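You operate a simulated robot arm through the tools that you are given. There is no shell and no other tool. Be economical: measure what you need, move in short steps, check, and stop when the job is done.

You run a simulated robot arm. Do the job below in one go: nothing can be reset, and whatever is moved stays where it is left.

Task
Strap the carton into the fixture over the grey foam pad.
Fine: carton pushed close up to the stop, pad on top, strap over it, buckle lever down.

The check looks at the end state, three seconds after you hand in, the way a careful person would. Anything else that was tipped, shoved, dropped, spilled or broken makes it a failure.

Robot
A 6-joint arm with a two-finger parallel gripper, fixed in place. Base frame: the origin is at the foot of the arm, x ahead of it, y to its left, z up; the work surface is at about z = 0.85. Lengths are in m, angles in degrees, forces in N, time in s.
With the tool pointing down near the work surface it reaches from about 0.36 to 0.82 m from the base axis. Its first joint turns from -166.0 to 166.0 degrees. Payload 3.91 kg.
The TCP is the grasp point between the finger pads, 0.03 m short of the fingertips. In the tool frame z runs along the fingers and y along their closing line. The gripper opens to 0.11 m. The fingers are 0.02 m wide and 0.01 m thick; the gripper's body (0.048 by 0.112 m) begins 0.055 m behind the TCP.
Orientation is told as [roll, pitch, yaw] about the base's x, y, z axes, in that order, counted from this pose: with the fingers straight down and closing along the base's y, the tool's x points along the base's -x, its y along +y and its z along -z.

Tools
- The arm moves only by the tool step_arm. Its argument "steps" is a list of rows, each an object of numbers (a shift or turn left out is 0, a gripper value left out holds the last): "grip": the opening in per cent of the stroke, from 0 (shut) to 100 (fully open); "x", "y", "z": the shift along the tool's x, y, z in units of 400 mm (1.0 is 400 mm); "rx", "ry", "rz": the turn, a rotation vector about the tool's x, y, z in units of 120 degrees (1.0 is 120 degrees). In form: [{"grip": .., "x": .., "y": .., "z": .., "rx": .., "ry": .., "rz": ..}, ...]. A call has 1 to 8 rows; each row is the pose to reach, as a shift and turn from the pose commanded when the call began, along the tool's axes at that moment. A call with a number of a shift or a turn outside -1 to 1 is refused whole. Each row takes 0.2 s and may step no farther than 0.05 m and 8.6 degrees from the row before; otherwise, or with a gripper value out of range, the whole call is refused. A pose out of reach is approached as far as the arm can. The call stops where the force on the tool passes 40 N (or 10 N more than at its start, if that is more) or the arm is blocked; 0.2 s more then pass. Each finger travels about 0.045 m/s and halts on what it meets, pressing with about 24 N; the grip force reading is that of the motor and also rises with nothing between the fingers. The clock runs only during rows and for 0.2 s after the last one: add rows that repeat a pose to give the fingers time. It gives the time, the measured TCP pose, the force on the tool (base axes), the opening and the grip force at its end, in the units of the frame above (readings bear some noise), with the torque about the TCP (base axes, N m) and any sound that the robot's microphone picked up.
- Cameras (640 x 400 px; columns grow to the right, rows downward): "scene" is fixed at [0.2207, 0.5019, 1.5894]; the picture's right is [-0.96, -0.27, 0.00], its down [-0.16, 0.57, -0.81] and it looks along [0.21, -0.78, -0.59] (base axes); focal length 323 px, centre (320, 200). "wrist" rides on the gripper at [0.077, 0.007, -0.114] in the tool frame; the picture's right is [-0.09, 1.00, 0.00], its down [-0.80, -0.07, -0.59] and it looks along [-0.59, -0.05, 0.80] (tool axes); focal length 270 px, centre (320, 200). There is no depth. A picture from a camera that has moved, and an enlarged one, comes with that camera's place and axes in the base frame and with its lens.
- get_image(camera): a new picture of that camera. It takes no simulated time.
- lift_body(by): slides the trunk up (or, below 0, down) by that many m; the arm rides with it, the base frame stays. It gives what a move gives, with no picture.
- enlarge(camera, box): a new picture of the part [left, top, right, bottom] of that camera's present view, enlarged. It takes no simulated time.
- finish_job(): hands the job in; it is judged then, once.

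Go step by step. Nothing tells you positions but the pictures and the camera data: compare them with the known pose of the tool, close in by small moves and look again before you grip or let go. The budget is 120 turns and 68 pictures, counting those below and the enlarged ones. Unless the task says otherwise, let go and move clear before handing in, and close with one line.

The tools are called after "Emit:" as a command line: name --argument value ..., lists and objects as JSON in quotes. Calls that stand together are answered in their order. step_arm: Moves the arm, as the interface text tells. Its arguments: {"type":"object","properties":{"steps":{"type":"array"}},"required":["steps"]} The other tools are called the same way: lift_body (by) slides the trunk up or down; get_image (camera) takes a picture; enlarge (camera, box) takes an enlarged picture of a part of a camera's view; finish_job () hands the job in.

At the start:

```text
clock: 0.0
ee_pos: [0.2722, -0.2239, 1.3752]
orientation: [0.1, 0.0, 0.0]
ft_force: [-0.2, -0.7, 0.3]
torque: [-0.01, -0.02, -0.03]
grip_width: 0.1099
grasp_force: 0.1
trunk travel left (down, up): [-0.5, 0.11]
```

scene: 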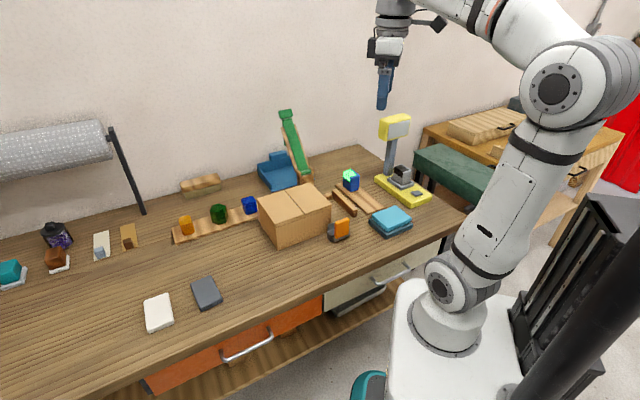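
wrist: 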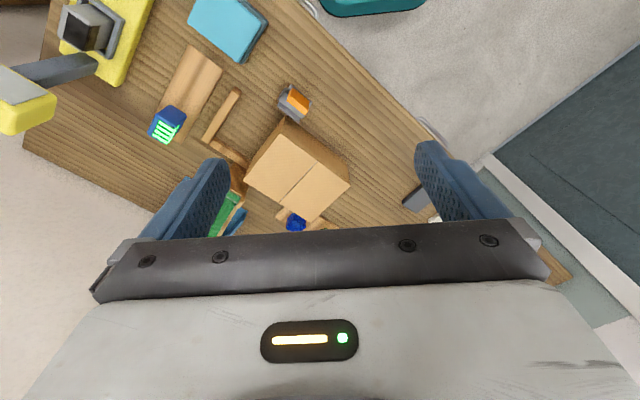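

I see a bench with a carton near the centre, a fixture-like thing beside it, and dark and white pads. I'll enlarge the views to identify the parts.

Emit:
enlarge --camera "scene" --box '[240, 100, 440, 260]'

Emit:
enlarge --camera "scene" --box '[0, 170, 260, 340]'

Emit:
enlarge --camera "wrist" --box '[120, 0, 440, 240]'

```text
2.50 times, centred on (340, 180) of scene
camera zoom: at [0.2207, 0.5019, 1.5894], right [-0.96, -0.27, 0.0], down [-0.16, 0.57, -0.81], along [0.21, -0.78, -0.59], focal length 807 px, centre (270, 250)
```

zoom: 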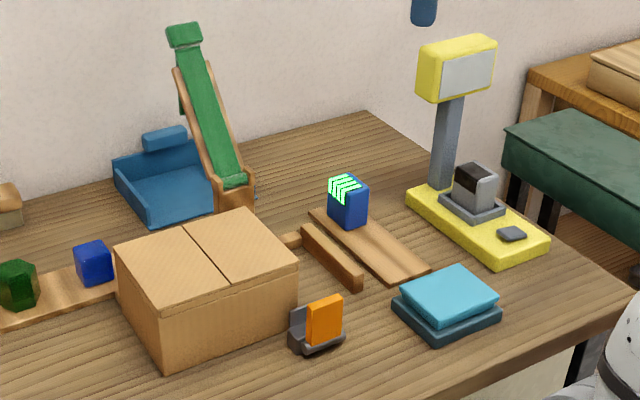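

```text
2.35 times, centred on (130, 255) of scene
camera zoom: at [0.2207, 0.5019, 1.5894], right [-0.96, -0.27, 0.0], down [-0.16, 0.57, -0.81], along [0.21, -0.78, -0.59], focal length 759 px, centre (767, 71)
```

zoom: 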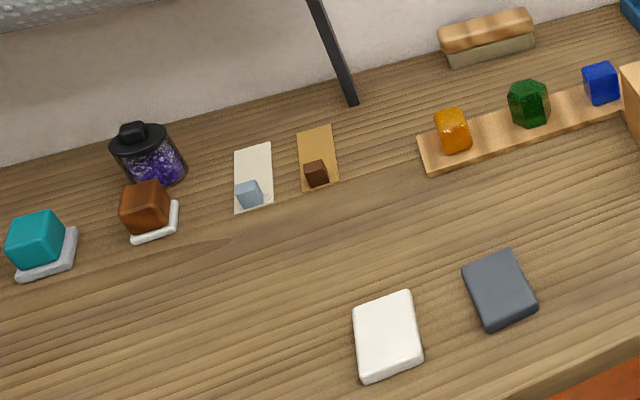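

```text
1.67 times, centred on (280, 120) of wrist
camera zoom: at [0.1957, -0.2162, 1.4907], right [0.09, 1.0, 0.0], down [0.8, -0.07, 0.59], along [0.59, -0.05, -0.8], focal length 450 px, centre (387, 333)
```

zoom: 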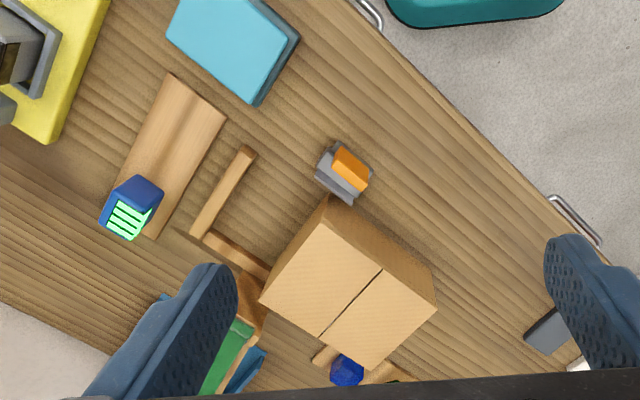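

The fixture seems to be the wooden L-shaped stop, a green strap on its raised arm, and the grey/orange buckle. I'll move over for a closer look before touching anything.

Emit:
step_arm --steps '[{"x": -0.033, "y": -0.09, "z": 0.03}, {"x": -0.067, "y": -0.18, "z": 0.06}, {"x": -0.1, "y": -0.27, "z": 0.09}, {"x": -0.133, "y": -0.36, "z": 0.12}, {"x": -0.167, "y": -0.45, "z": 0.15}, {"x": -0.2, "y": -0.55, "z": 0.175}]'

Emit:
get_image --camera "wrist"

```text
clock: 1.4
ee_pos: [0.354, -0.4446, 1.3029]
orientation: [0.1, 0.0, 0.0]
ft_force: [-0.2, -0.5, -0.2]
torque: [0.03, 0.02, 0.0]
grip_width: 0.11
grasp_force: 0.0
trunk travel left (down, up): [-0.5, 0.11]
```

```text
62 pictures are left
camera wrist: at [0.2776, -0.4385, 1.4186], right [0.09, 1.0, 0.0], down [0.8, -0.07, 0.59], along [0.59, -0.05, -0.8], focal length 270 px, centre (320, 200)
```

wrist: 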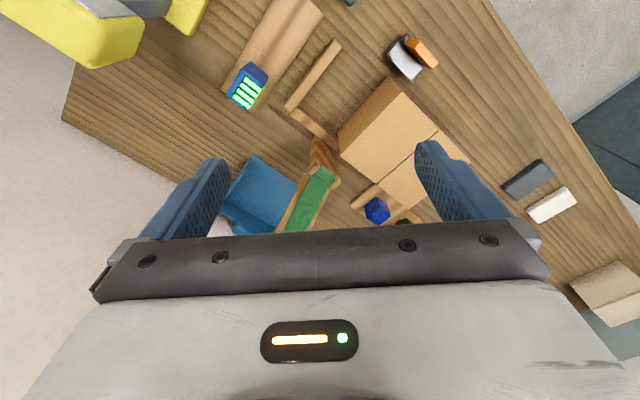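

The wrist camera now covers the fixture. I'll enlarge that part.

Emit:
enlarge --camera "wrist" --box '[200, 20, 480, 240]'

Emit:
enlarge --camera "scene" --box '[240, 100, 340, 180]'

Emit:
enlarge --camera "scene" --box '[310, 180, 390, 245]'

```text
1.82 times, centred on (340, 130) of wrist
camera zoom: at [0.2776, -0.4385, 1.4186], right [0.09, 1.0, 0.0], down [0.8, -0.07, 0.59], along [0.59, -0.05, -0.8], focal length 491 px, centre (284, 327)
```

zoom: 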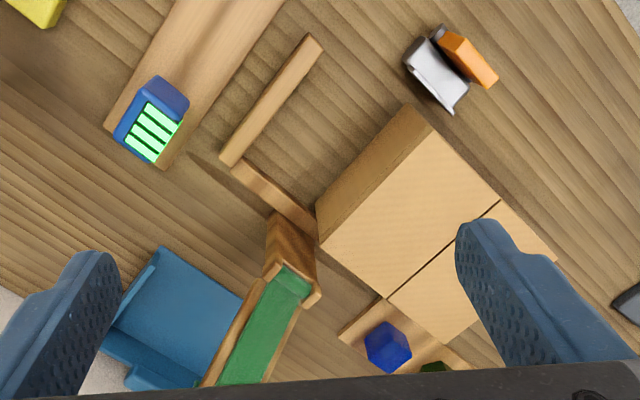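

```text
5.00 times, centred on (290, 140) of scene
camera zoom: at [0.2207, 0.5019, 1.5894], right [-0.96, -0.27, 0.0], down [-0.16, 0.57, -0.81], along [0.21, -0.78, -0.59], focal length 1613 px, centre (470, 500)
```

zoom: 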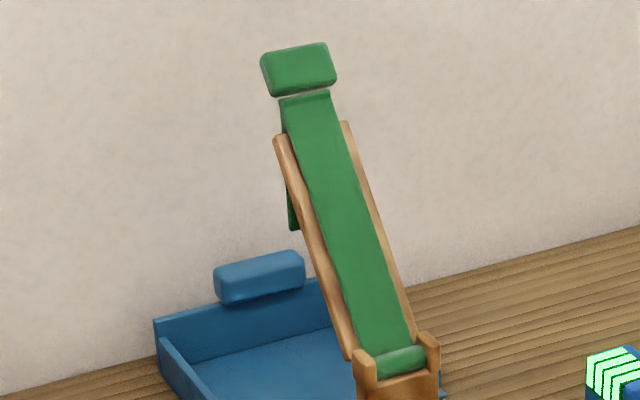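

```text
6.15 times, centred on (350, 212) of scene
camera zoom: at [0.2207, 0.5019, 1.5894], right [-0.96, -0.27, 0.0], down [-0.16, 0.57, -0.81], along [0.21, -0.78, -0.59], focal length 1985 px, centre (135, 123)
```

zoom: 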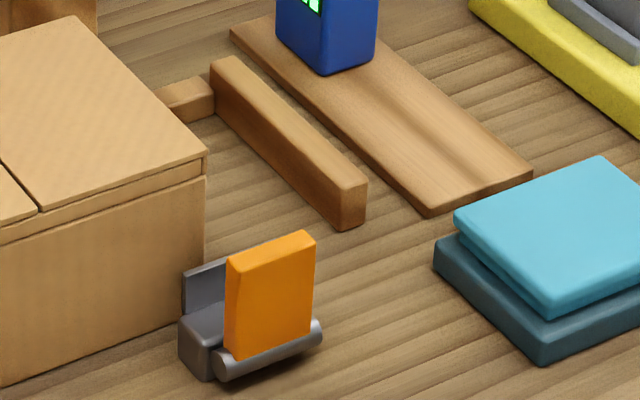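

The geometry fits together. The stop and the carton share a yaw of about 47°, and the carton stands about 0.106 m short of the stop in the (-0.68,-0.73) direction. I'll go behind the carton with the fingers spread parallel to its far face, ready to push.

Emit:
step_arm --steps '[{"x": -0.08, "y": 0.0745, "z": 0.028, "rz": -0.049}, {"x": -0.16, "y": 0.149, "z": 0.056, "rz": -0.098}, {"x": -0.24, "y": 0.2235, "z": 0.084, "rz": -0.147}, {"x": -0.32, "y": 0.298, "z": 0.112, "rz": -0.196}, {"x": -0.4, "y": 0.3725, "z": 0.14, "rz": -0.245}, {"x": -0.48, "y": 0.447, "z": 0.168, "rz": -0.294}, {"x": -0.56, "y": 0.5215, "z": 0.196, "rz": -0.343}, {"x": -0.64, "y": 0.596, "z": 0.224, "rz": -0.393}]'

```text
clock: 3.2
ee_pos: [0.6102, -0.2067, 1.2144]
orientation: [0.1, 0.1, 47.2]
ft_force: [-0.6, -0.4, 0.0]
torque: [-0.04, 0.04, -0.01]
grip_width: 0.1101
grasp_force: 0.1
trunk travel left (down, up): [-0.5, 0.11]
```

Emit:
step_arm --steps '[{"x": -0.1, "z": 0.05}, {"x": -0.1, "z": 0.16}, {"x": -0.1, "z": 0.27}, {"x": -0.1, "z": 0.38}, {"x": -0.1, "z": 0.46}]'

Emit:
get_image --camera "scene"

Emit:
get_image --camera "wrist"

```text
clock: 4.4
ee_pos: [0.6371, -0.1745, 1.0308]
orientation: [0.0, 0.1, 47.2]
ft_force: [0.0, 0.2, 0.3]
torque: [0.01, -0.01, -0.01]
grip_width: 0.1103
grasp_force: 0.1
trunk travel left (down, up): [-0.5, 0.11]
```

```text
58 pictures are left
```

scene: 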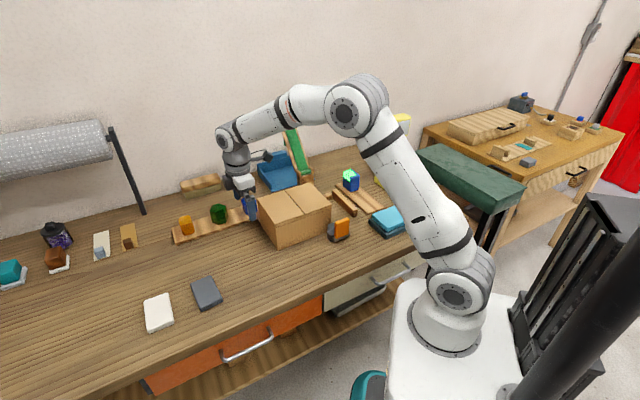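

```text
57 pictures are left
camera wrist: at [0.5809, -0.227, 1.1471], right [-0.67, 0.74, 0.0], down [0.6, 0.54, 0.59], along [0.44, 0.4, -0.8], focal length 270 px, centre (320, 200)
```

wrist: 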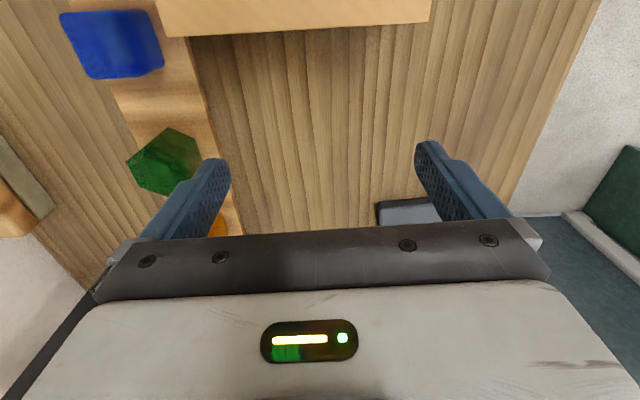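

The fingers are behind the far face and clear of the cubes. I'll drop to pushing height and start pushing slowly.

Emit:
step_arm --steps '[{"z": 0.12}, {"z": 0.25}, {"z": 0.25, "x": 0.06}, {"z": 0.25, "x": 0.11}, {"z": 0.25, "x": 0.15}, {"z": 0.25, "x": 0.19}, {"z": 0.25, "x": 0.23}]'

Emit:
enlarge --camera "scene" --box '[220, 140, 400, 260]'

```text
refused: row 2 steps farther than a row can; nothing moved
```

```text
3.33 times, centred on (310, 200) of scene
camera zoom: at [0.2207, 0.5019, 1.5894], right [-0.96, -0.27, 0.0], down [-0.16, 0.57, -0.81], along [0.21, -0.78, -0.59], focal length 1075 px, centre (353, 200)
```

zoom: 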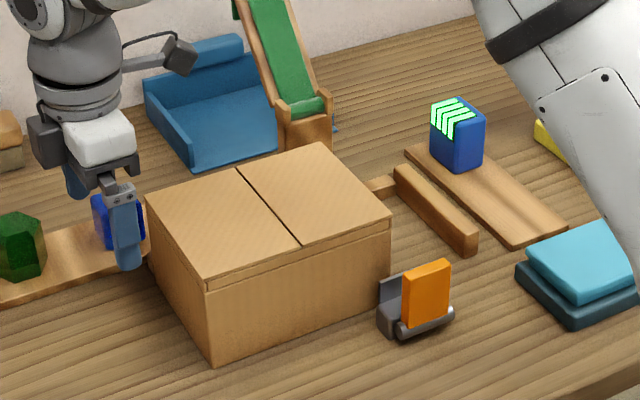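

One step was slightly too long, so I'll resend with smaller rows.

Emit:
step_arm --steps '[{"z": 0.12}, {"z": 0.24}, {"z": 0.25, "x": 0.06}, {"z": 0.25, "x": 0.11}, {"z": 0.25, "x": 0.15}, {"z": 0.25, "x": 0.19}, {"z": 0.25, "x": 0.23}]'

Emit:
enlarge --camera "scene" --box '[220, 140, 400, 260]'

```text
clock: 6.0
ee_pos: [0.5716, -0.2438, 0.9309]
orientation: [0.1, 0.0, 47.3]
ft_force: [0.7, 1.4, 1.3]
torque: [0.04, 0.04, -0.09]
grip_width: 0.11
grasp_force: 0.1
trunk travel left (down, up): [-0.5, 0.11]
```

```text
3.33 times, centred on (310, 200) of scene
camera zoom: at [0.2207, 0.5019, 1.5894], right [-0.96, -0.27, 0.0], down [-0.16, 0.57, -0.81], along [0.21, -0.78, -0.59], focal length 1075 px, centre (353, 200)
```

zoom: 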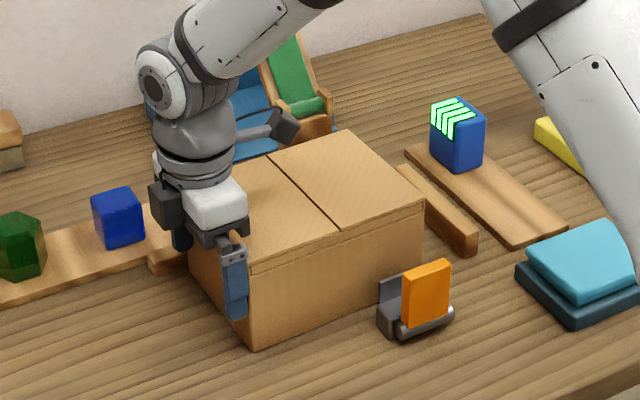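

The carton slides cleanly with a 3 N push. About 5–6 cm remain to the stop.

Emit:
step_arm --steps '[{"x": 0.03}, {"x": 0.06}, {"x": 0.085}, {"x": 0.105}, {"x": 0.12}]'

Emit:
enlarge --camera "scene" --box '[220, 140, 400, 260]'

```text
clock: 7.2
ee_pos: [0.5392, -0.2781, 0.9305]
orientation: [0.0, 0.0, 47.2]
ft_force: [2.8, 4.6, 3.2]
torque: [0.07, 0.17, -0.36]
grip_width: 0.11
grasp_force: 0.1
trunk travel left (down, up): [-0.5, 0.11]
```

```text
3.33 times, centred on (310, 200) of scene
camera zoom: at [0.2207, 0.5019, 1.5894], right [-0.96, -0.27, 0.0], down [-0.16, 0.57, -0.81], along [0.21, -0.78, -0.59], focal length 1075 px, centre (353, 200)
```

zoom: 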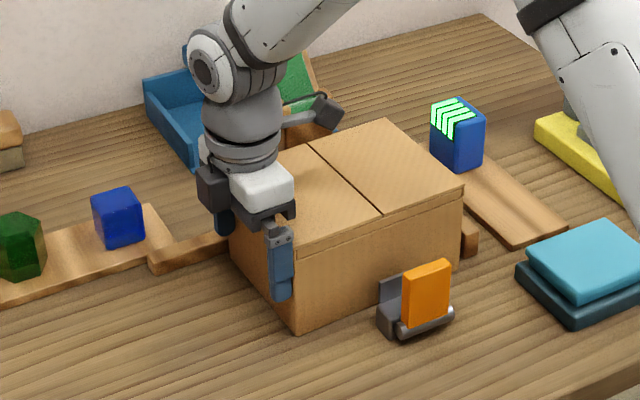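

It's near the stop, with about 1 cm to go by my estimate. I'll continue in small steps and watch the force.

Emit:
step_arm --steps '[{"x": 0.01}, {"x": 0.02}, {"x": 0.03}]'

```text
clock: 8.0
ee_pos: [0.5317, -0.2874, 0.9317]
orientation: [0.0, 0.0, 47.2]
ft_force: [2.1, 1.7, 0.6]
torque: [-0.06, -0.05, 0.11]
grip_width: 0.1102
grasp_force: 0.1
trunk travel left (down, up): [-0.5, 0.11]
```

Emit:
step_arm --steps '[{"x": 0.008}, {"x": 0.016}]'

Emit:
enlarge --camera "scene" --box '[280, 150, 400, 250]'

```text
clock: 8.6
ee_pos: [0.5306, -0.2891, 0.9318]
orientation: [0.0, 0.0, 47.1]
ft_force: [23.0, 20.9, 5.4]
torque: [0.27, 0.97, -1.11]
grip_width: 0.1099
grasp_force: 0.1
trunk travel left (down, up): [-0.5, 0.11]
```

```text
4.00 times, centred on (340, 200) of scene
camera zoom: at [0.2207, 0.5019, 1.5894], right [-0.96, -0.27, 0.0], down [-0.16, 0.57, -0.81], along [0.21, -0.78, -0.59], focal length 1290 px, centre (240, 200)
```

zoom: 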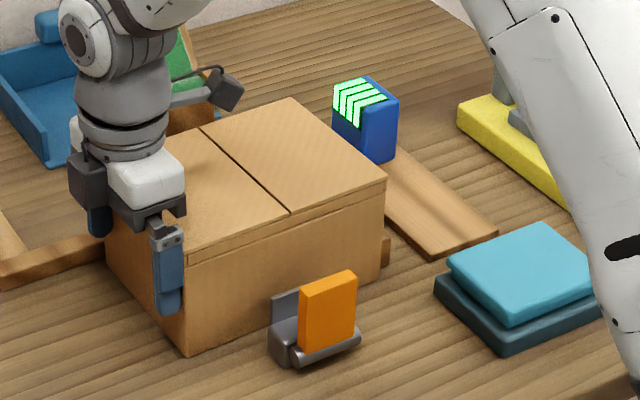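

The carton is seated on the stop, with force jumping to 31 N. I'll back off, rise, and travel over to the grey foam pad near (0.665, 0.038).

Emit:
step_arm --steps '[{"x": -0.04}, {"x": -0.12}, {"x": -0.12, "z": -0.12}, {"x": -0.12, "z": -0.24}, {"x": -0.12, "z": -0.3}]'

Emit:
get_image --camera "scene"

```text
clock: 9.8
ee_pos: [0.5611, -0.2586, 1.0532]
orientation: [0.1, 0.0, 47.3]
ft_force: [-0.1, 0.3, 0.6]
torque: [0.0, -0.01, -0.01]
grip_width: 0.1102
grasp_force: 0.1
trunk travel left (down, up): [-0.5, 0.11]
```

```text
52 pictures are left
```

scene: 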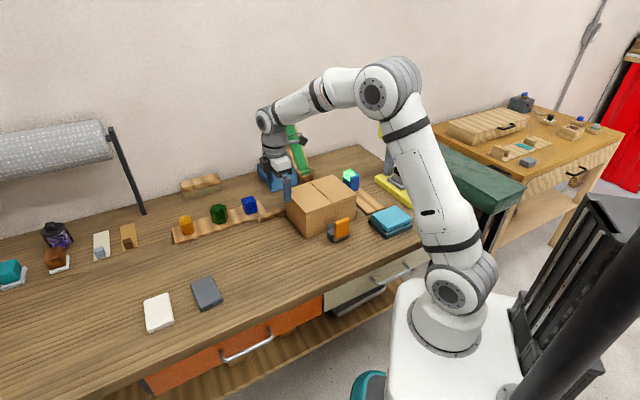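

Emit:
step_arm --steps '[{"x": -0.103, "y": 0.0448, "z": 0.01}, {"x": -0.206, "y": 0.0896, "z": 0.02}, {"x": -0.309, "y": 0.1344, "z": 0.03}, {"x": -0.412, "y": 0.179, "z": 0.04}, {"x": -0.515, "y": 0.224, "z": 0.05}, {"x": -0.618, "y": 0.2687, "z": 0.06}, {"x": -0.7215, "y": 0.3135, "z": 0.075}]'

Emit:
get_image --camera "wrist"

```text
clock: 11.4
ee_pos: [0.6635, 0.0404, 1.0225]
orientation: [0.0, 0.0, 47.1]
ft_force: [0.7, -0.4, 0.5]
torque: [0.0, -0.01, -0.04]
grip_width: 0.1099
grasp_force: 0.0
trunk travel left (down, up): [-0.5, 0.11]
```

```text
51 pictures are left
camera wrist: at [0.6074, -0.0109, 1.1383], right [-0.67, 0.74, 0.0], down [0.6, 0.54, 0.59], along [0.44, 0.4, -0.8], focal length 270 px, centre (320, 200)
```

wrist: 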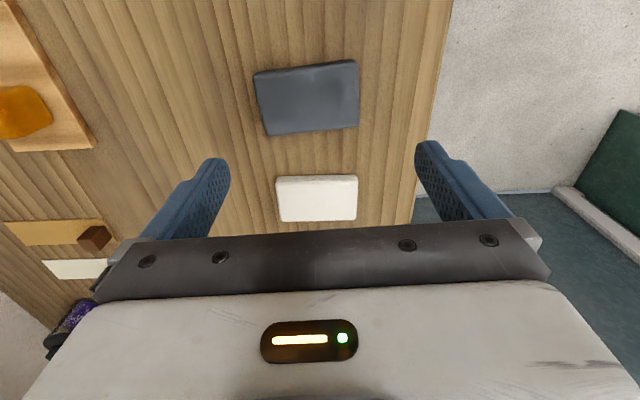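

The pad centre is near (0.674, 0.034), about 0.096 × 0.06 m and roughly aligned with the fixture. I'll turn the gripper 90° to take it across its short side.

Emit:
step_arm --steps '[{"rz": 0.07, "y": -0.03}, {"rz": 0.14, "y": -0.03}, {"rz": 0.21, "y": -0.03}, {"rz": 0.28, "y": -0.03}, {"rz": 0.35, "y": -0.03}, {"rz": 0.42, "y": -0.03}, {"rz": 0.49, "y": -0.03}, {"rz": 0.56, "y": -0.03}]'

Emit:
step_arm --steps '[{"rz": 0.06}, {"rz": 0.12}, {"rz": 0.19, "z": 0.05}]'

Emit:
get_image --camera "wrist"

```text
clock: 13.2
ee_pos: [0.6735, 0.0316, 1.0223]
orientation: [0.1, 0.0, -20.2]
ft_force: [-0.6, 0.0, -0.2]
torque: [0.0, 0.01, -0.02]
grip_width: 0.11
grasp_force: 0.2
trunk travel left (down, up): [-0.5, 0.11]
```

```text
clock: 14.0
ee_pos: [0.6736, 0.0314, 0.9996]
orientation: [0.1, 0.0, -43.0]
ft_force: [-0.7, 0.0, -0.2]
torque: [0.0, 0.0, -0.02]
grip_width: 0.1101
grasp_force: 0.1
trunk travel left (down, up): [-0.5, 0.11]
```

```text
50 pictures are left
camera wrist: at [0.6227, 0.0895, 1.1161], right [0.74, 0.67, 0.0], down [0.54, -0.6, 0.59], along [0.4, -0.44, -0.8], focal length 270 px, centre (320, 200)
```

wrist: 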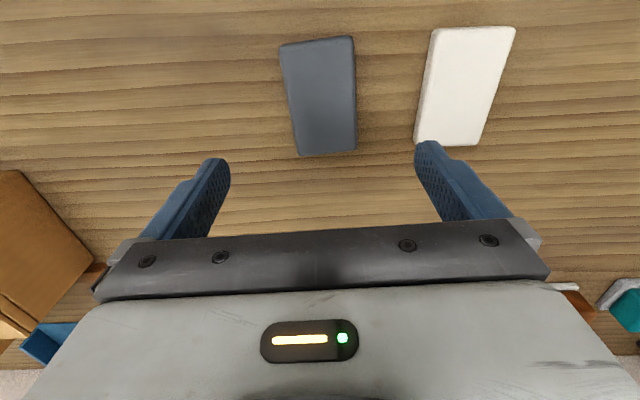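

The pad is centred between the fingers. I'll narrow the opening to stay clear of the white pad, descend, and close.

Emit:
step_arm --steps '[{"grip": 76, "y": 0.006}, {"grip": 76, "y": 0.006, "z": 0.08}, {"grip": 76, "y": 0.006, "z": 0.17}, {"grip": 76, "y": 0.006, "z": 0.25}, {"grip": 76, "y": 0.006, "z": 0.282}]'

Emit:
get_image --camera "wrist"

```text
clock: 15.2
ee_pos: [0.6762, 0.0337, 0.8889]
orientation: [0.0, 0.0, -42.8]
ft_force: [-0.7, -0.6, -0.2]
torque: [0.0, 0.01, 0.03]
grip_width: 0.0838
grasp_force: 0.1
trunk travel left (down, up): [-0.5, 0.11]
```

```text
49 pictures are left
camera wrist: at [0.6253, 0.0911, 1.0043], right [0.74, 0.67, 0.0], down [0.54, -0.6, 0.59], along [0.4, -0.44, -0.8], focal length 270 px, centre (320, 200)
```

wrist: 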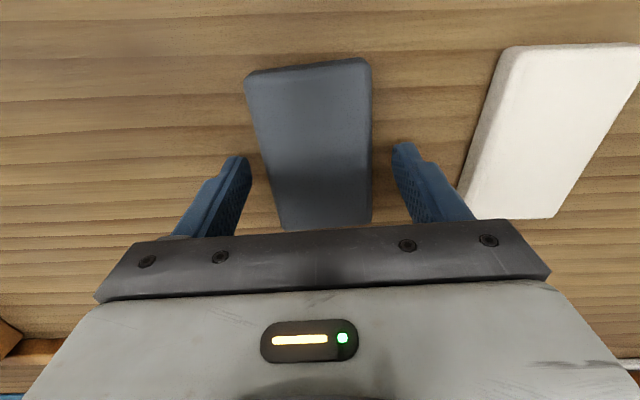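

Emit:
step_arm --steps '[{"grip": 20, "z": 0.006}, {"grip": 20, "z": 0.006}, {"grip": 20, "z": 0.006}, {"grip": 20, "z": 0.006}]'

Emit:
step_arm --steps '[{"z": -0.06}, {"z": -0.15}, {"z": -0.26}, {"z": -0.37}]'

Emit:
get_image --camera "wrist"

```text
clock: 16.2
ee_pos: [0.6765, 0.0325, 0.8869]
orientation: [0.0, 0.0, -42.8]
ft_force: [1.2, 0.6, 1.6]
torque: [-0.02, -0.03, 0.05]
grip_width: 0.0609
grasp_force: 24.2
trunk travel left (down, up): [-0.5, 0.11]
```

```text
clock: 17.2
ee_pos: [0.6724, 0.0364, 1.0349]
orientation: [0.0, 0.0, -42.9]
ft_force: [0.5, 0.2, 0.0]
torque: [0.02, 0.01, 0.03]
grip_width: 0.0608
grasp_force: 24.1
trunk travel left (down, up): [-0.5, 0.11]
```

```text
48 pictures are left
camera wrist: at [0.6225, 0.0937, 1.1496], right [0.74, 0.67, 0.0], down [0.54, -0.6, 0.59], along [0.4, -0.44, -0.8], focal length 270 px, centre (320, 200)
```

wrist: 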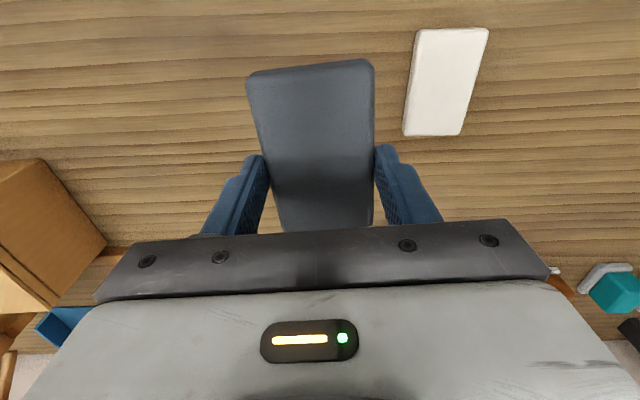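

The pad is held at 24 N. I'll carry it high over to above the carton.

Emit:
step_arm --steps '[{"x": -0.0263, "y": -0.093, "z": -0.05}, {"x": -0.0525, "y": -0.185, "z": -0.1}, {"x": -0.0788, "y": -0.278, "z": -0.14}, {"x": -0.105, "y": -0.37, "z": -0.16}, {"x": -0.131, "y": -0.463, "z": -0.16}, {"x": -0.1575, "y": -0.556, "z": -0.16}]'

Emit:
step_arm --steps '[{"x": -0.0263, "y": -0.093}, {"x": -0.0525, "y": -0.185}, {"x": -0.0788, "y": -0.278}, {"x": -0.105, "y": -0.37}, {"x": -0.131, "y": -0.463}, {"x": -0.1575, "y": -0.556}]'

Emit:
get_image --camera "wrist"

Emit:
enlarge --camera "scene" --box '[240, 80, 400, 260]'

```text
clock: 18.6
ee_pos: [0.5682, -0.172, 1.0991]
orientation: [-0.1, 0.0, -42.7]
ft_force: [-0.1, -0.2, -0.6]
torque: [0.01, -0.02, 0.0]
grip_width: 0.0611
grasp_force: 24.2
trunk travel left (down, up): [-0.5, 0.11]
```

```text
clock: 20.0
ee_pos: [0.4621, -0.3792, 1.1004]
orientation: [-0.1, 0.1, -42.8]
ft_force: [1.0, 0.1, 0.1]
torque: [-0.01, 0.0, -0.03]
grip_width: 0.061
grasp_force: 23.7
trunk travel left (down, up): [-0.5, 0.11]
```

```text
47 pictures are left
camera wrist: at [0.4128, -0.3224, 1.2152], right [0.74, 0.67, 0.0], down [0.54, -0.6, 0.59], along [0.4, -0.44, -0.8], focal length 270 px, centre (320, 200)
```

wrist: 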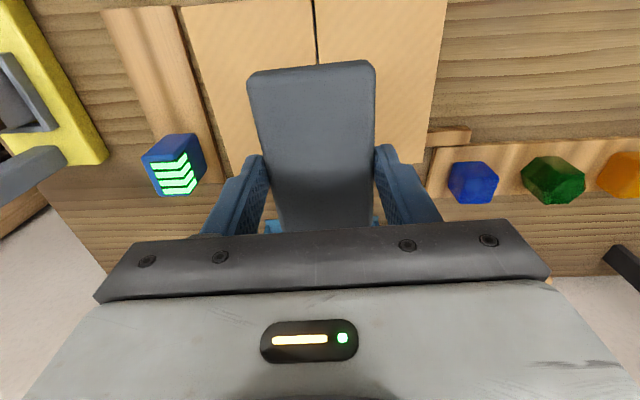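

```text
2.22 times, centred on (320, 170) of scene
camera zoom: at [0.2207, 0.5019, 1.5894], right [-0.96, -0.27, 0.0], down [-0.16, 0.57, -0.81], along [0.21, -0.78, -0.59], focal length 717 px, centre (320, 267)
```

zoom: 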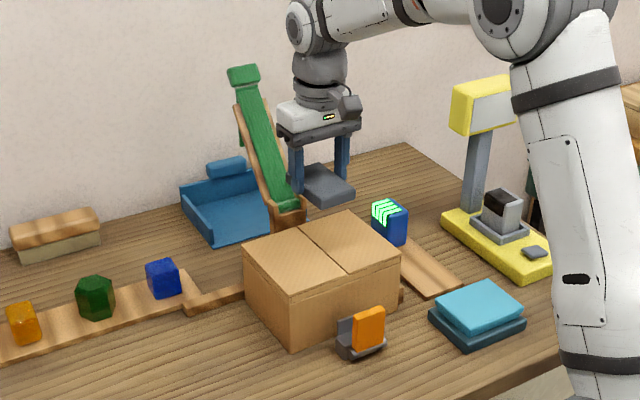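

The pad hangs centred over the carton (carton centre n≈0.038, s≈-0.59). I'll lower it gently.

Emit:
step_arm --steps '[{"z": 0.08, "x": 0.01}, {"z": 0.16, "x": 0.01}, {"z": 0.22, "x": 0.01}, {"z": 0.24, "x": 0.01}]'

Emit:
enlarge --camera "scene" --box '[270, 140, 370, 240]'

```text
clock: 21.0
ee_pos: [0.4615, -0.3748, 1.0029]
orientation: [0.0, -0.1, -42.8]
ft_force: [-0.5, 0.6, 1.8]
torque: [0.12, 0.11, -0.01]
grip_width: 0.0609
grasp_force: 23.7
trunk travel left (down, up): [-0.5, 0.11]
```

```text
4.00 times, centred on (320, 190) of scene
camera zoom: at [0.2207, 0.5019, 1.5894], right [-0.96, -0.27, 0.0], down [-0.16, 0.57, -0.81], along [0.21, -0.78, -0.59], focal length 1290 px, centre (320, 240)
```

zoom: 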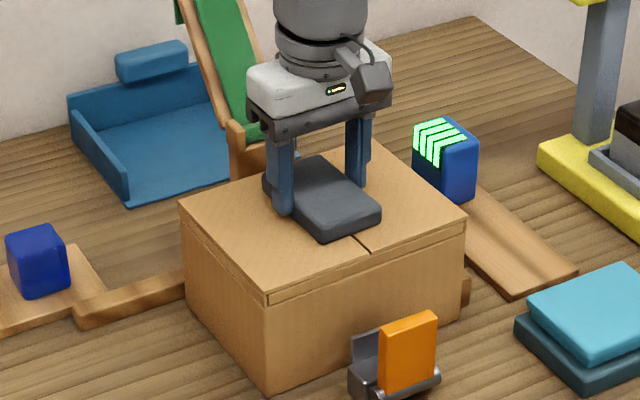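

It's touching. I'll ease down a couple of mm and release.

Emit:
step_arm --steps '[{"z": 0.006}, {"z": 0.01}]'

```text
clock: 21.6
ee_pos: [0.4614, -0.3746, 1.0005]
orientation: [0.0, -0.4, -42.8]
ft_force: [1.4, 1.0, 26.5]
torque: [0.3, 0.17, 0.07]
grip_width: 0.0606
grasp_force: 24.2
trunk travel left (down, up): [-0.5, 0.11]
```

Emit:
step_arm --steps '[{"z": -0.008, "grip": 56}, {"z": -0.008, "grip": 62}, {"z": -0.008, "grip": 75}, {"z": -0.008, "grip": 75}, {"z": -0.1}, {"z": -0.22}, {"z": -0.34}]'

Emit:
get_image --camera "wrist"

Emit:
enlarge --camera "scene" --box '[250, 100, 370, 240]'

```text
clock: 23.2
ee_pos: [0.4603, -0.3764, 1.1341]
orientation: [0.0, -0.1, -42.7]
ft_force: [-0.6, 0.2, 1.3]
torque: [0.01, 0.04, -0.05]
grip_width: 0.0822
grasp_force: 0.1
trunk travel left (down, up): [-0.5, 0.11]
```

```text
44 pictures are left
camera wrist: at [0.4096, -0.3186, 1.2507], right [0.74, 0.67, 0.0], down [0.54, -0.6, 0.59], along [0.4, -0.44, -0.8], focal length 270 px, centre (320, 200)
```

wrist: 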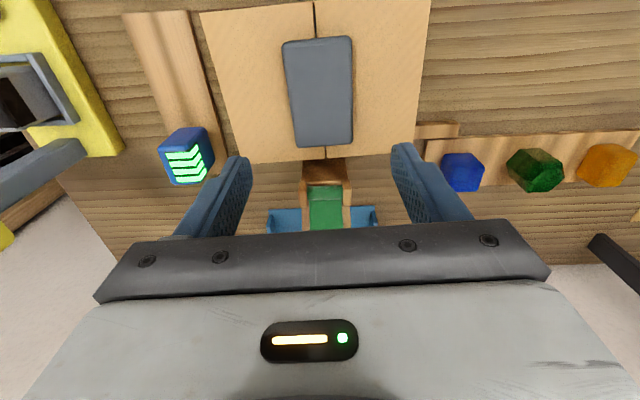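

```text
2.86 times, centred on (310, 170) of scene
camera zoom: at [0.2207, 0.5019, 1.5894], right [-0.96, -0.27, 0.0], down [-0.16, 0.57, -0.81], along [0.21, -0.78, -0.59], focal length 922 px, centre (349, 286)
```

zoom: 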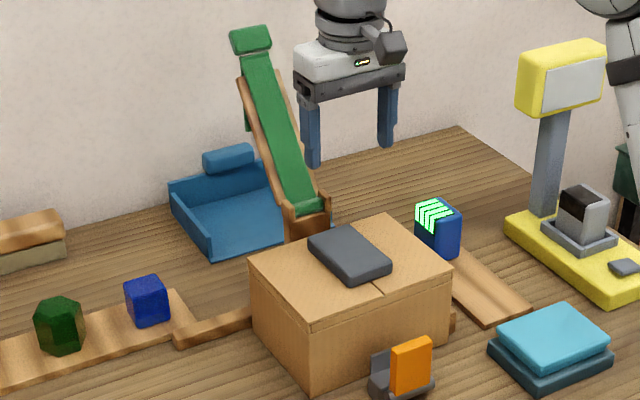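

The pad is placed well and lines up with the strap lane and buckle. Now I'll study the strap's free end, on the rest in the plane n≈0.037, and the buckle.

Emit:
enlarge --camera "scene" --box '[265, 100, 325, 145]'

Emit:
enlarge --camera "scene" --box '[315, 205, 365, 245]'

```text
8.89 times, centred on (295, 122) of scene
camera zoom: at [0.2207, 0.5019, 1.5894], right [-0.96, -0.27, 0.0], down [-0.16, 0.57, -0.81], along [0.21, -0.78, -0.59], focal length 2868 px, centre (542, 889)
```

zoom: 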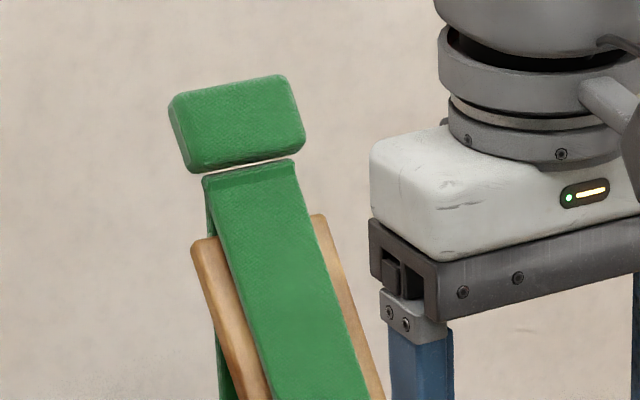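

```text
10.00 times, centred on (340, 225) of scene
camera zoom: at [0.2207, 0.5019, 1.5894], right [-0.96, -0.27, 0.0], down [-0.16, 0.57, -0.81], along [0.21, -0.78, -0.59], focal length 3226 px, centre (120, -50)
```

zoom: 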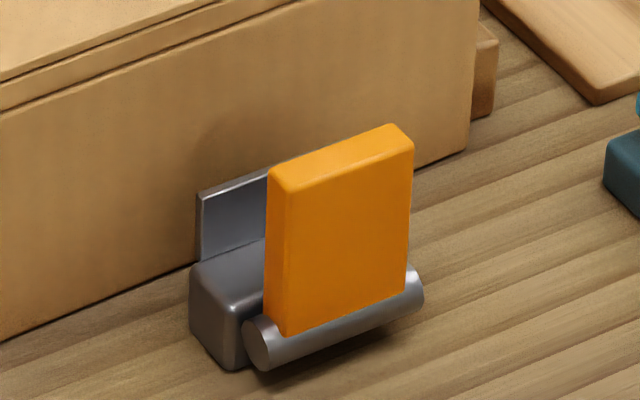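

The strap looks like a long link on the rest with a tail hanging behind and a grab block at the top, near (0.62, -0.53, 1.16). The buckle lever stands upright at s≈-0.45. I'll move above the block with the fingers straddling it along n.

Emit:
step_arm --steps '[{"z": -0.11}, {"z": -0.22, "x": -0.03}, {"z": -0.315, "x": -0.1}, {"z": -0.315, "x": -0.21}, {"z": -0.315, "x": -0.32}]'

Emit:
get_image --camera "wrist"

Emit:
enlarge --camera "scene" --box '[250, 60, 350, 150]'

```text
clock: 24.4
ee_pos: [0.5469, -0.4545, 1.2587]
orientation: [0.0, 0.1, -42.8]
ft_force: [0.7, 0.7, -0.3]
torque: [-0.07, -0.03, 0.02]
grip_width: 0.0825
grasp_force: 0.2
out of reach, approached as far as the arm can: row 5
trunk travel left (down, up): [-0.5, 0.11]
```

```text
40 pictures are left
camera wrist: at [0.4958, -0.3975, 1.3754], right [0.74, 0.67, 0.0], down [0.54, -0.6, 0.59], along [0.4, -0.44, -0.8], focal length 270 px, centre (320, 200)
```

wrist: 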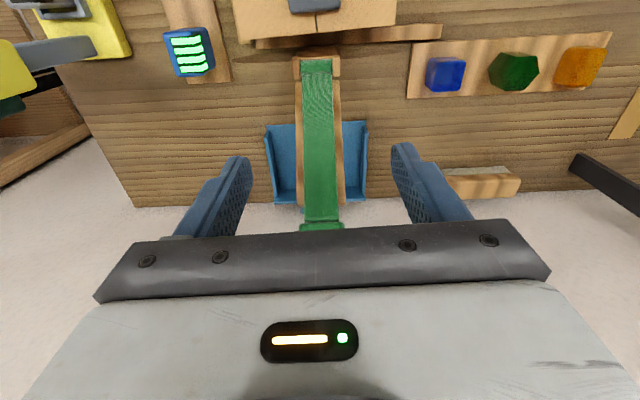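

```text
4.44 times, centred on (300, 105) of scene
camera zoom: at [0.2207, 0.5019, 1.5894], right [-0.96, -0.27, 0.0], down [-0.16, 0.57, -0.81], along [0.21, -0.78, -0.59], focal length 1434 px, centre (409, 622)
```

zoom: 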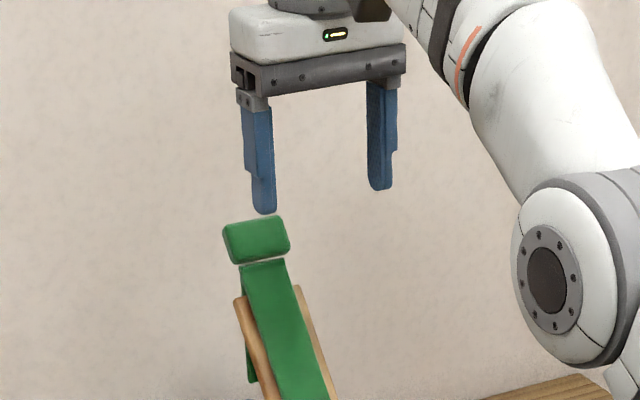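

The block is beyond reach with the tool vertical at this height. I'll tilt the fingers 40° outward, which also suits the leaning strap.

Emit:
step_arm --steps '[{"x": -0.32, "ry": 0}]'

Emit:
step_arm --steps '[{"ry": -0.067}, {"ry": -0.134}, {"ry": -0.2}, {"ry": -0.267}, {"ry": -0.333}]'

```text
refused: row 1 steps farther than a row can; nothing moved
```

```text
clock: 25.6
ee_pos: [0.5454, -0.4541, 1.2603]
orientation: [0.0, -40.1, -42.8]
ft_force: [-0.7, -0.2, 0.4]
torque: [0.0, 0.03, -0.01]
grip_width: 0.0826
grasp_force: 0.1
trunk travel left (down, up): [-0.5, 0.11]
```

Emit:
step_arm --steps '[{"x": -0.028, "z": 0.08}, {"x": -0.057, "z": 0.165}]'

Emit:
get_image --camera "wrist"

Emit:
enlarge --camera "scene" --box '[250, 60, 350, 150]'

```text
clock: 26.2
ee_pos: [0.5897, -0.496, 1.2231]
orientation: [0.0, -39.9, -42.8]
ft_force: [-0.1, -0.2, -0.6]
torque: [0.01, 0.02, -0.03]
grip_width: 0.0822
grasp_force: 0.0
trunk travel left (down, up): [-0.5, 0.11]
```

```text
38 pictures are left
camera wrist: at [0.4992, -0.4008, 1.2633], right [0.73, 0.68, 0.06], down [0.12, -0.21, 0.97], along [0.68, -0.7, -0.24], focal length 270 px, centre (320, 200)
```

wrist: 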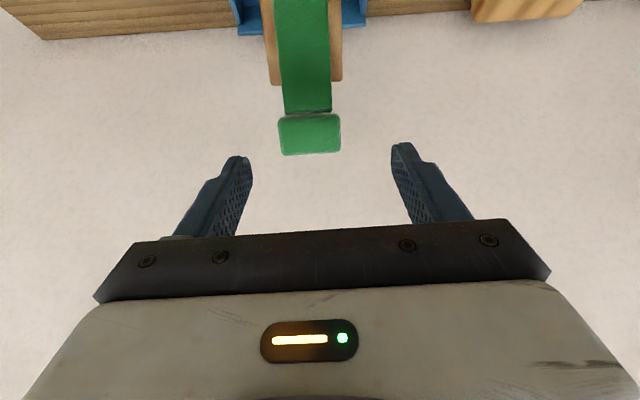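

```text
4.44 times, centred on (300, 105) of scene
camera zoom: at [0.2207, 0.5019, 1.5894], right [-0.96, -0.27, 0.0], down [-0.16, 0.57, -0.81], along [0.21, -0.78, -0.59], focal length 1434 px, centre (409, 622)
```

zoom: 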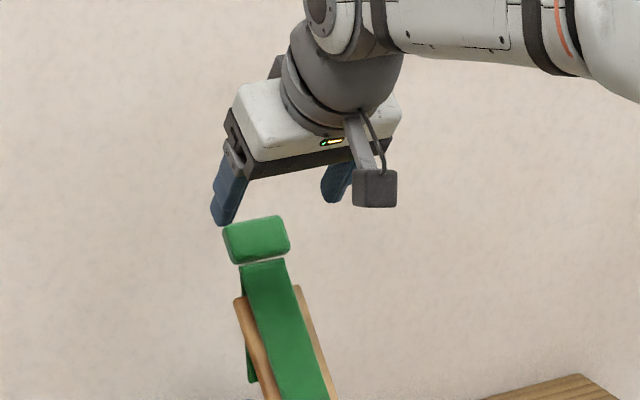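

The tab is just ahead along the tool axis, offset about 8 mm sideways. I'll advance over it.

Emit:
step_arm --steps '[{"x": -0.012, "y": -0.018, "z": 0.04}, {"x": -0.012, "y": -0.018, "z": 0.1}, {"x": -0.012, "y": -0.018, "z": 0.15}, {"x": -0.012, "y": -0.018, "z": 0.188}]'

Emit:
get_image --camera "wrist"

Emit:
enlarge --camera "scene" --box '[250, 60, 350, 150]'

```text
clock: 27.2
ee_pos: [0.6243, -0.5355, 1.1675]
orientation: [0.0, -39.8, -42.7]
ft_force: [-0.1, -0.5, 0.5]
torque: [0.0, 0.01, 0.0]
grip_width: 0.0824
grasp_force: 0.1
trunk travel left (down, up): [-0.5, 0.11]
```

```text
36 pictures are left
camera wrist: at [0.5331, -0.4407, 1.2071], right [0.73, 0.68, 0.06], down [0.12, -0.21, 0.97], along [0.68, -0.7, -0.24], focal length 270 px, centre (320, 200)
```

wrist: 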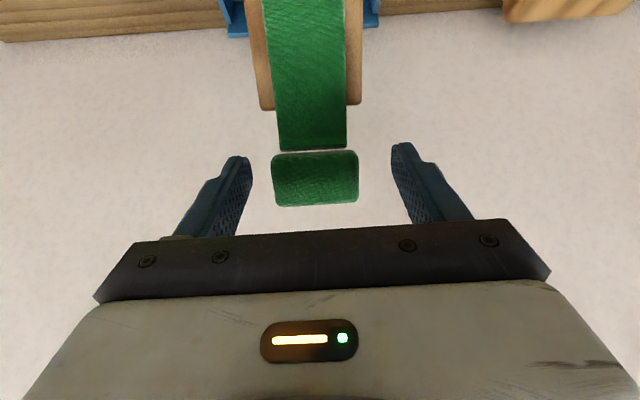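

```text
4.44 times, centred on (300, 105) of scene
camera zoom: at [0.2207, 0.5019, 1.5894], right [-0.96, -0.27, 0.0], down [-0.16, 0.57, -0.81], along [0.21, -0.78, -0.59], focal length 1434 px, centre (409, 622)
```

zoom: 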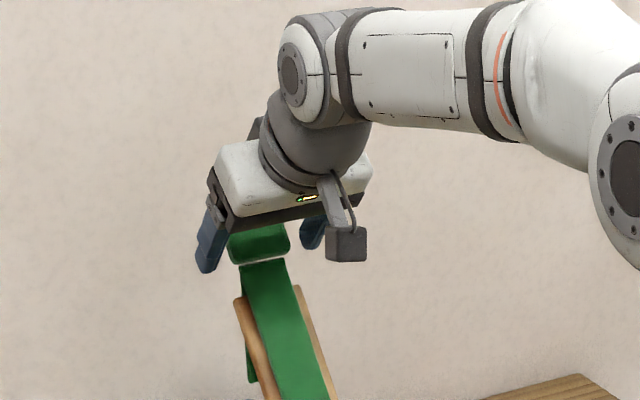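

The tab is right at the grasp point. I'll close on it.

Emit:
step_arm --steps '[{"grip": 20}, {"grip": 20}, {"grip": 20}, {"grip": 20}, {"grip": 20}]'

Emit:
get_image --camera "wrist"

```text
clock: 28.4
ee_pos: [0.6222, -0.5374, 1.1681]
orientation: [0.1, -40.0, -43.0]
ft_force: [-9.6, -11.2, -0.3]
torque: [-0.49, 0.15, -1.18]
grip_width: 0.0516
grasp_force: 45.1
trunk travel left (down, up): [-0.5, 0.11]
```

```text
34 pictures are left
camera wrist: at [0.5306, -0.4425, 1.2078], right [0.73, 0.68, 0.06], down [0.12, -0.21, 0.97], along [0.68, -0.7, -0.24], focal length 270 px, centre (320, 200)
```

wrist: 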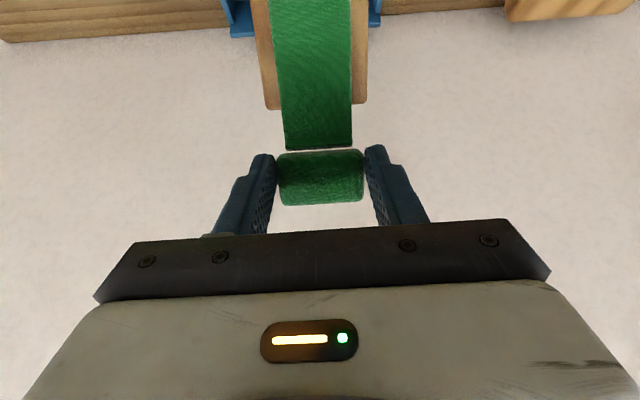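

It's gripped, with a slight sideways preload. I'll relieve that by 3 mm and start the arc around the post hinge (s≈-0.691, z≈0.975), checking forces.

Emit:
step_arm --steps '[{"y": -0.007}, {"y": -0.007, "x": 0.0145, "z": -0.0435}, {"y": -0.007, "x": 0.032, "z": -0.086}, {"y": -0.007, "x": 0.055, "z": -0.13}, {"y": -0.007, "x": 0.083, "z": -0.1735}]'

Emit:
enlarge --camera "scene" --box '[240, 60, 360, 240]'

```text
clock: 29.6
ee_pos: [0.572, -0.4878, 1.2057]
orientation: [0.0, -40.2, -42.8]
ft_force: [10.0, -0.9, 21.6]
torque: [-0.28, -0.87, -0.3]
grip_width: 0.0516
grasp_force: 44.6
trunk travel left (down, up): [-0.5, 0.11]
```

```text
2.22 times, centred on (300, 150) of scene
camera zoom: at [0.2207, 0.5019, 1.5894], right [-0.96, -0.27, 0.0], down [-0.16, 0.57, -0.81], along [0.21, -0.78, -0.59], focal length 717 px, centre (364, 311)
```

zoom: 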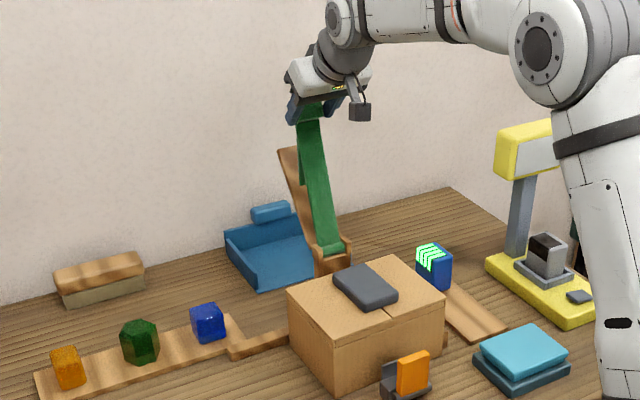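

The force is purely radial, so the arc radius is about 5 mm larger than assumed: hinge near s=-0.68, z=0.978, R=0.239. I'll correct for that and continue the arc.

Emit:
step_arm --steps '[{"x": 0.0357, "z": -0.0734, "y": 0.002}, {"x": 0.1093, "z": -0.1469, "y": 0.002}, {"x": 0.1946, "z": -0.2068, "y": 0.002, "ry": 0.04}]'

Emit:
enlarge --camera "scene" --box '[260, 80, 380, 240]'

Emit:
get_image --camera "wrist"

```text
clock: 30.4
ee_pos: [0.4923, -0.4093, 1.2125]
orientation: [-0.3, -35.0, -42.6]
ft_force: [15.0, 13.7, 3.5]
torque: [-0.65, 0.25, 0.37]
grip_width: 0.0515
grasp_force: 45.1
trunk travel left (down, up): [-0.5, 0.11]
```

```text
2.50 times, centred on (320, 160) of scene
camera zoom: at [0.2207, 0.5019, 1.5894], right [-0.96, -0.27, 0.0], down [-0.16, 0.57, -0.81], along [0.21, -0.78, -0.59], focal length 807 px, centre (320, 300)
```

zoom: 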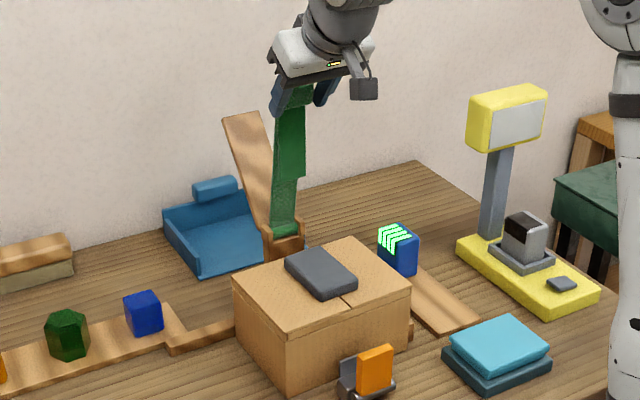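

```text
31 pictures are left
camera wrist: at [0.4043, -0.3167, 1.2633], right [0.73, 0.68, 0.05], down [0.19, -0.26, 0.95], along [0.66, -0.68, -0.32], focal length 270 px, centre (320, 200)
```

wrist: 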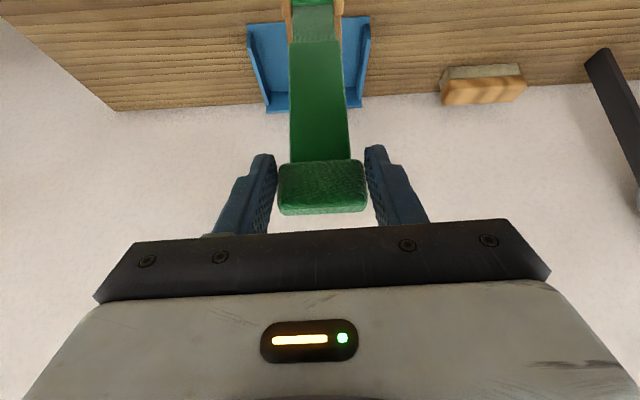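

The strap follows well and its tail now hangs free on the carton side. I'll continue the arc, bringing the tool toward vertical and drifting slightly sideways to relieve the lateral load.

Emit:
step_arm --steps '[{"x": 0.0978, "z": -0.0356, "y": 0.01, "ry": 0.06}, {"x": 0.2005, "z": -0.0538, "y": 0.014, "ry": 0.12}, {"x": 0.3046, "z": -0.0538, "y": 0.018, "ry": 0.18}]'

Emit:
enlarge --camera "scene" --box '[260, 80, 380, 250]'

```text
clock: 31.2
ee_pos: [0.4113, -0.3306, 1.1629]
orientation: [0.0, -13.4, -42.9]
ft_force: [-0.4, -0.2, 0.1]
torque: [0.03, -0.01, 0.03]
grip_width: 0.0217
grasp_force: 0.0
trunk travel left (down, up): [-0.5, 0.11]
```

```text
2.35 times, centred on (320, 165) of scene
camera zoom: at [0.2207, 0.5019, 1.5894], right [-0.96, -0.27, 0.0], down [-0.16, 0.57, -0.81], along [0.21, -0.78, -0.59], focal length 759 px, centre (320, 282)
```

zoom: 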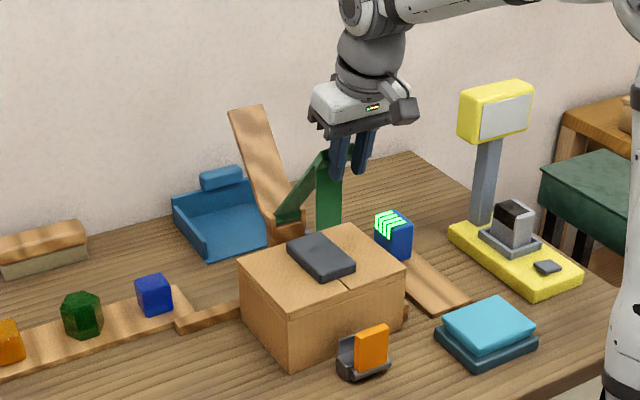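

The tab slipped out of the grip past the top of its swing, so the strap is now free. I'll hold still for one tick and see how it settles.

Emit:
step_arm --steps '[{"grip": 20, "z": -0.05}]'

Emit:
enlarge --camera "scene" --box '[260, 120, 380, 250]'

```text
clock: 31.6
ee_pos: [0.407, -0.3259, 1.1839]
orientation: [-0.1, -13.4, -42.7]
ft_force: [-3.8, 2.0, 4.2]
torque: [0.02, 0.14, -0.12]
grip_width: 0.022
grasp_force: 0.1
trunk travel left (down, up): [-0.5, 0.11]
```

```text
3.08 times, centred on (320, 185) of scene
camera zoom: at [0.2207, 0.5019, 1.5894], right [-0.96, -0.27, 0.0], down [-0.16, 0.57, -0.81], along [0.21, -0.78, -0.59], focal length 993 px, centre (320, 246)
```

zoom: 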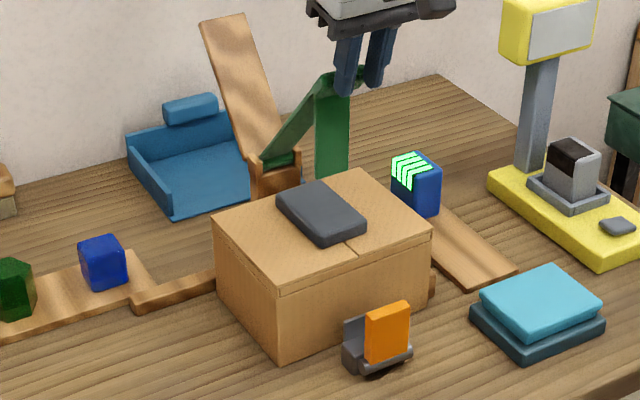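

Emit:
get_image --camera "wrist"

Emit:
enlarge --camera "scene" --box '[300, 110, 350, 185]'

```text
28 pictures are left
camera wrist: at [0.3389, -0.2521, 1.2776], right [0.74, 0.67, 0.02], down [0.42, -0.49, 0.77], along [0.52, -0.56, -0.64], focal length 270 px, centre (320, 200)
```

wrist: 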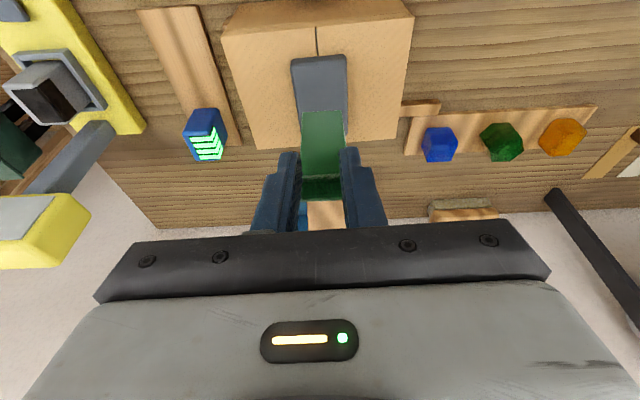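

```text
5.33 times, centred on (325, 148) of scene
camera zoom: at [0.2207, 0.5019, 1.5894], right [-0.96, -0.27, 0.0], down [-0.16, 0.57, -0.81], along [0.21, -0.78, -0.59], focal length 1721 px, centre (293, 480)
```

zoom: 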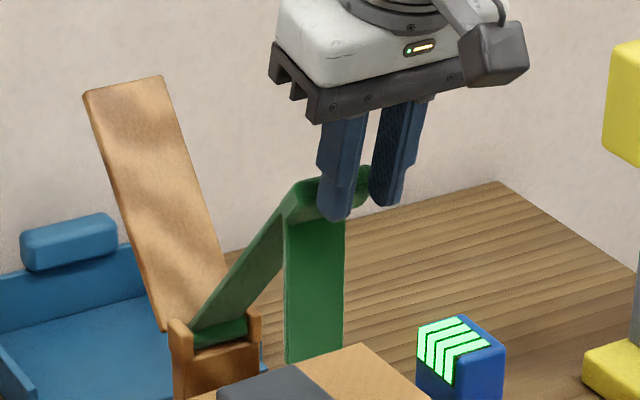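

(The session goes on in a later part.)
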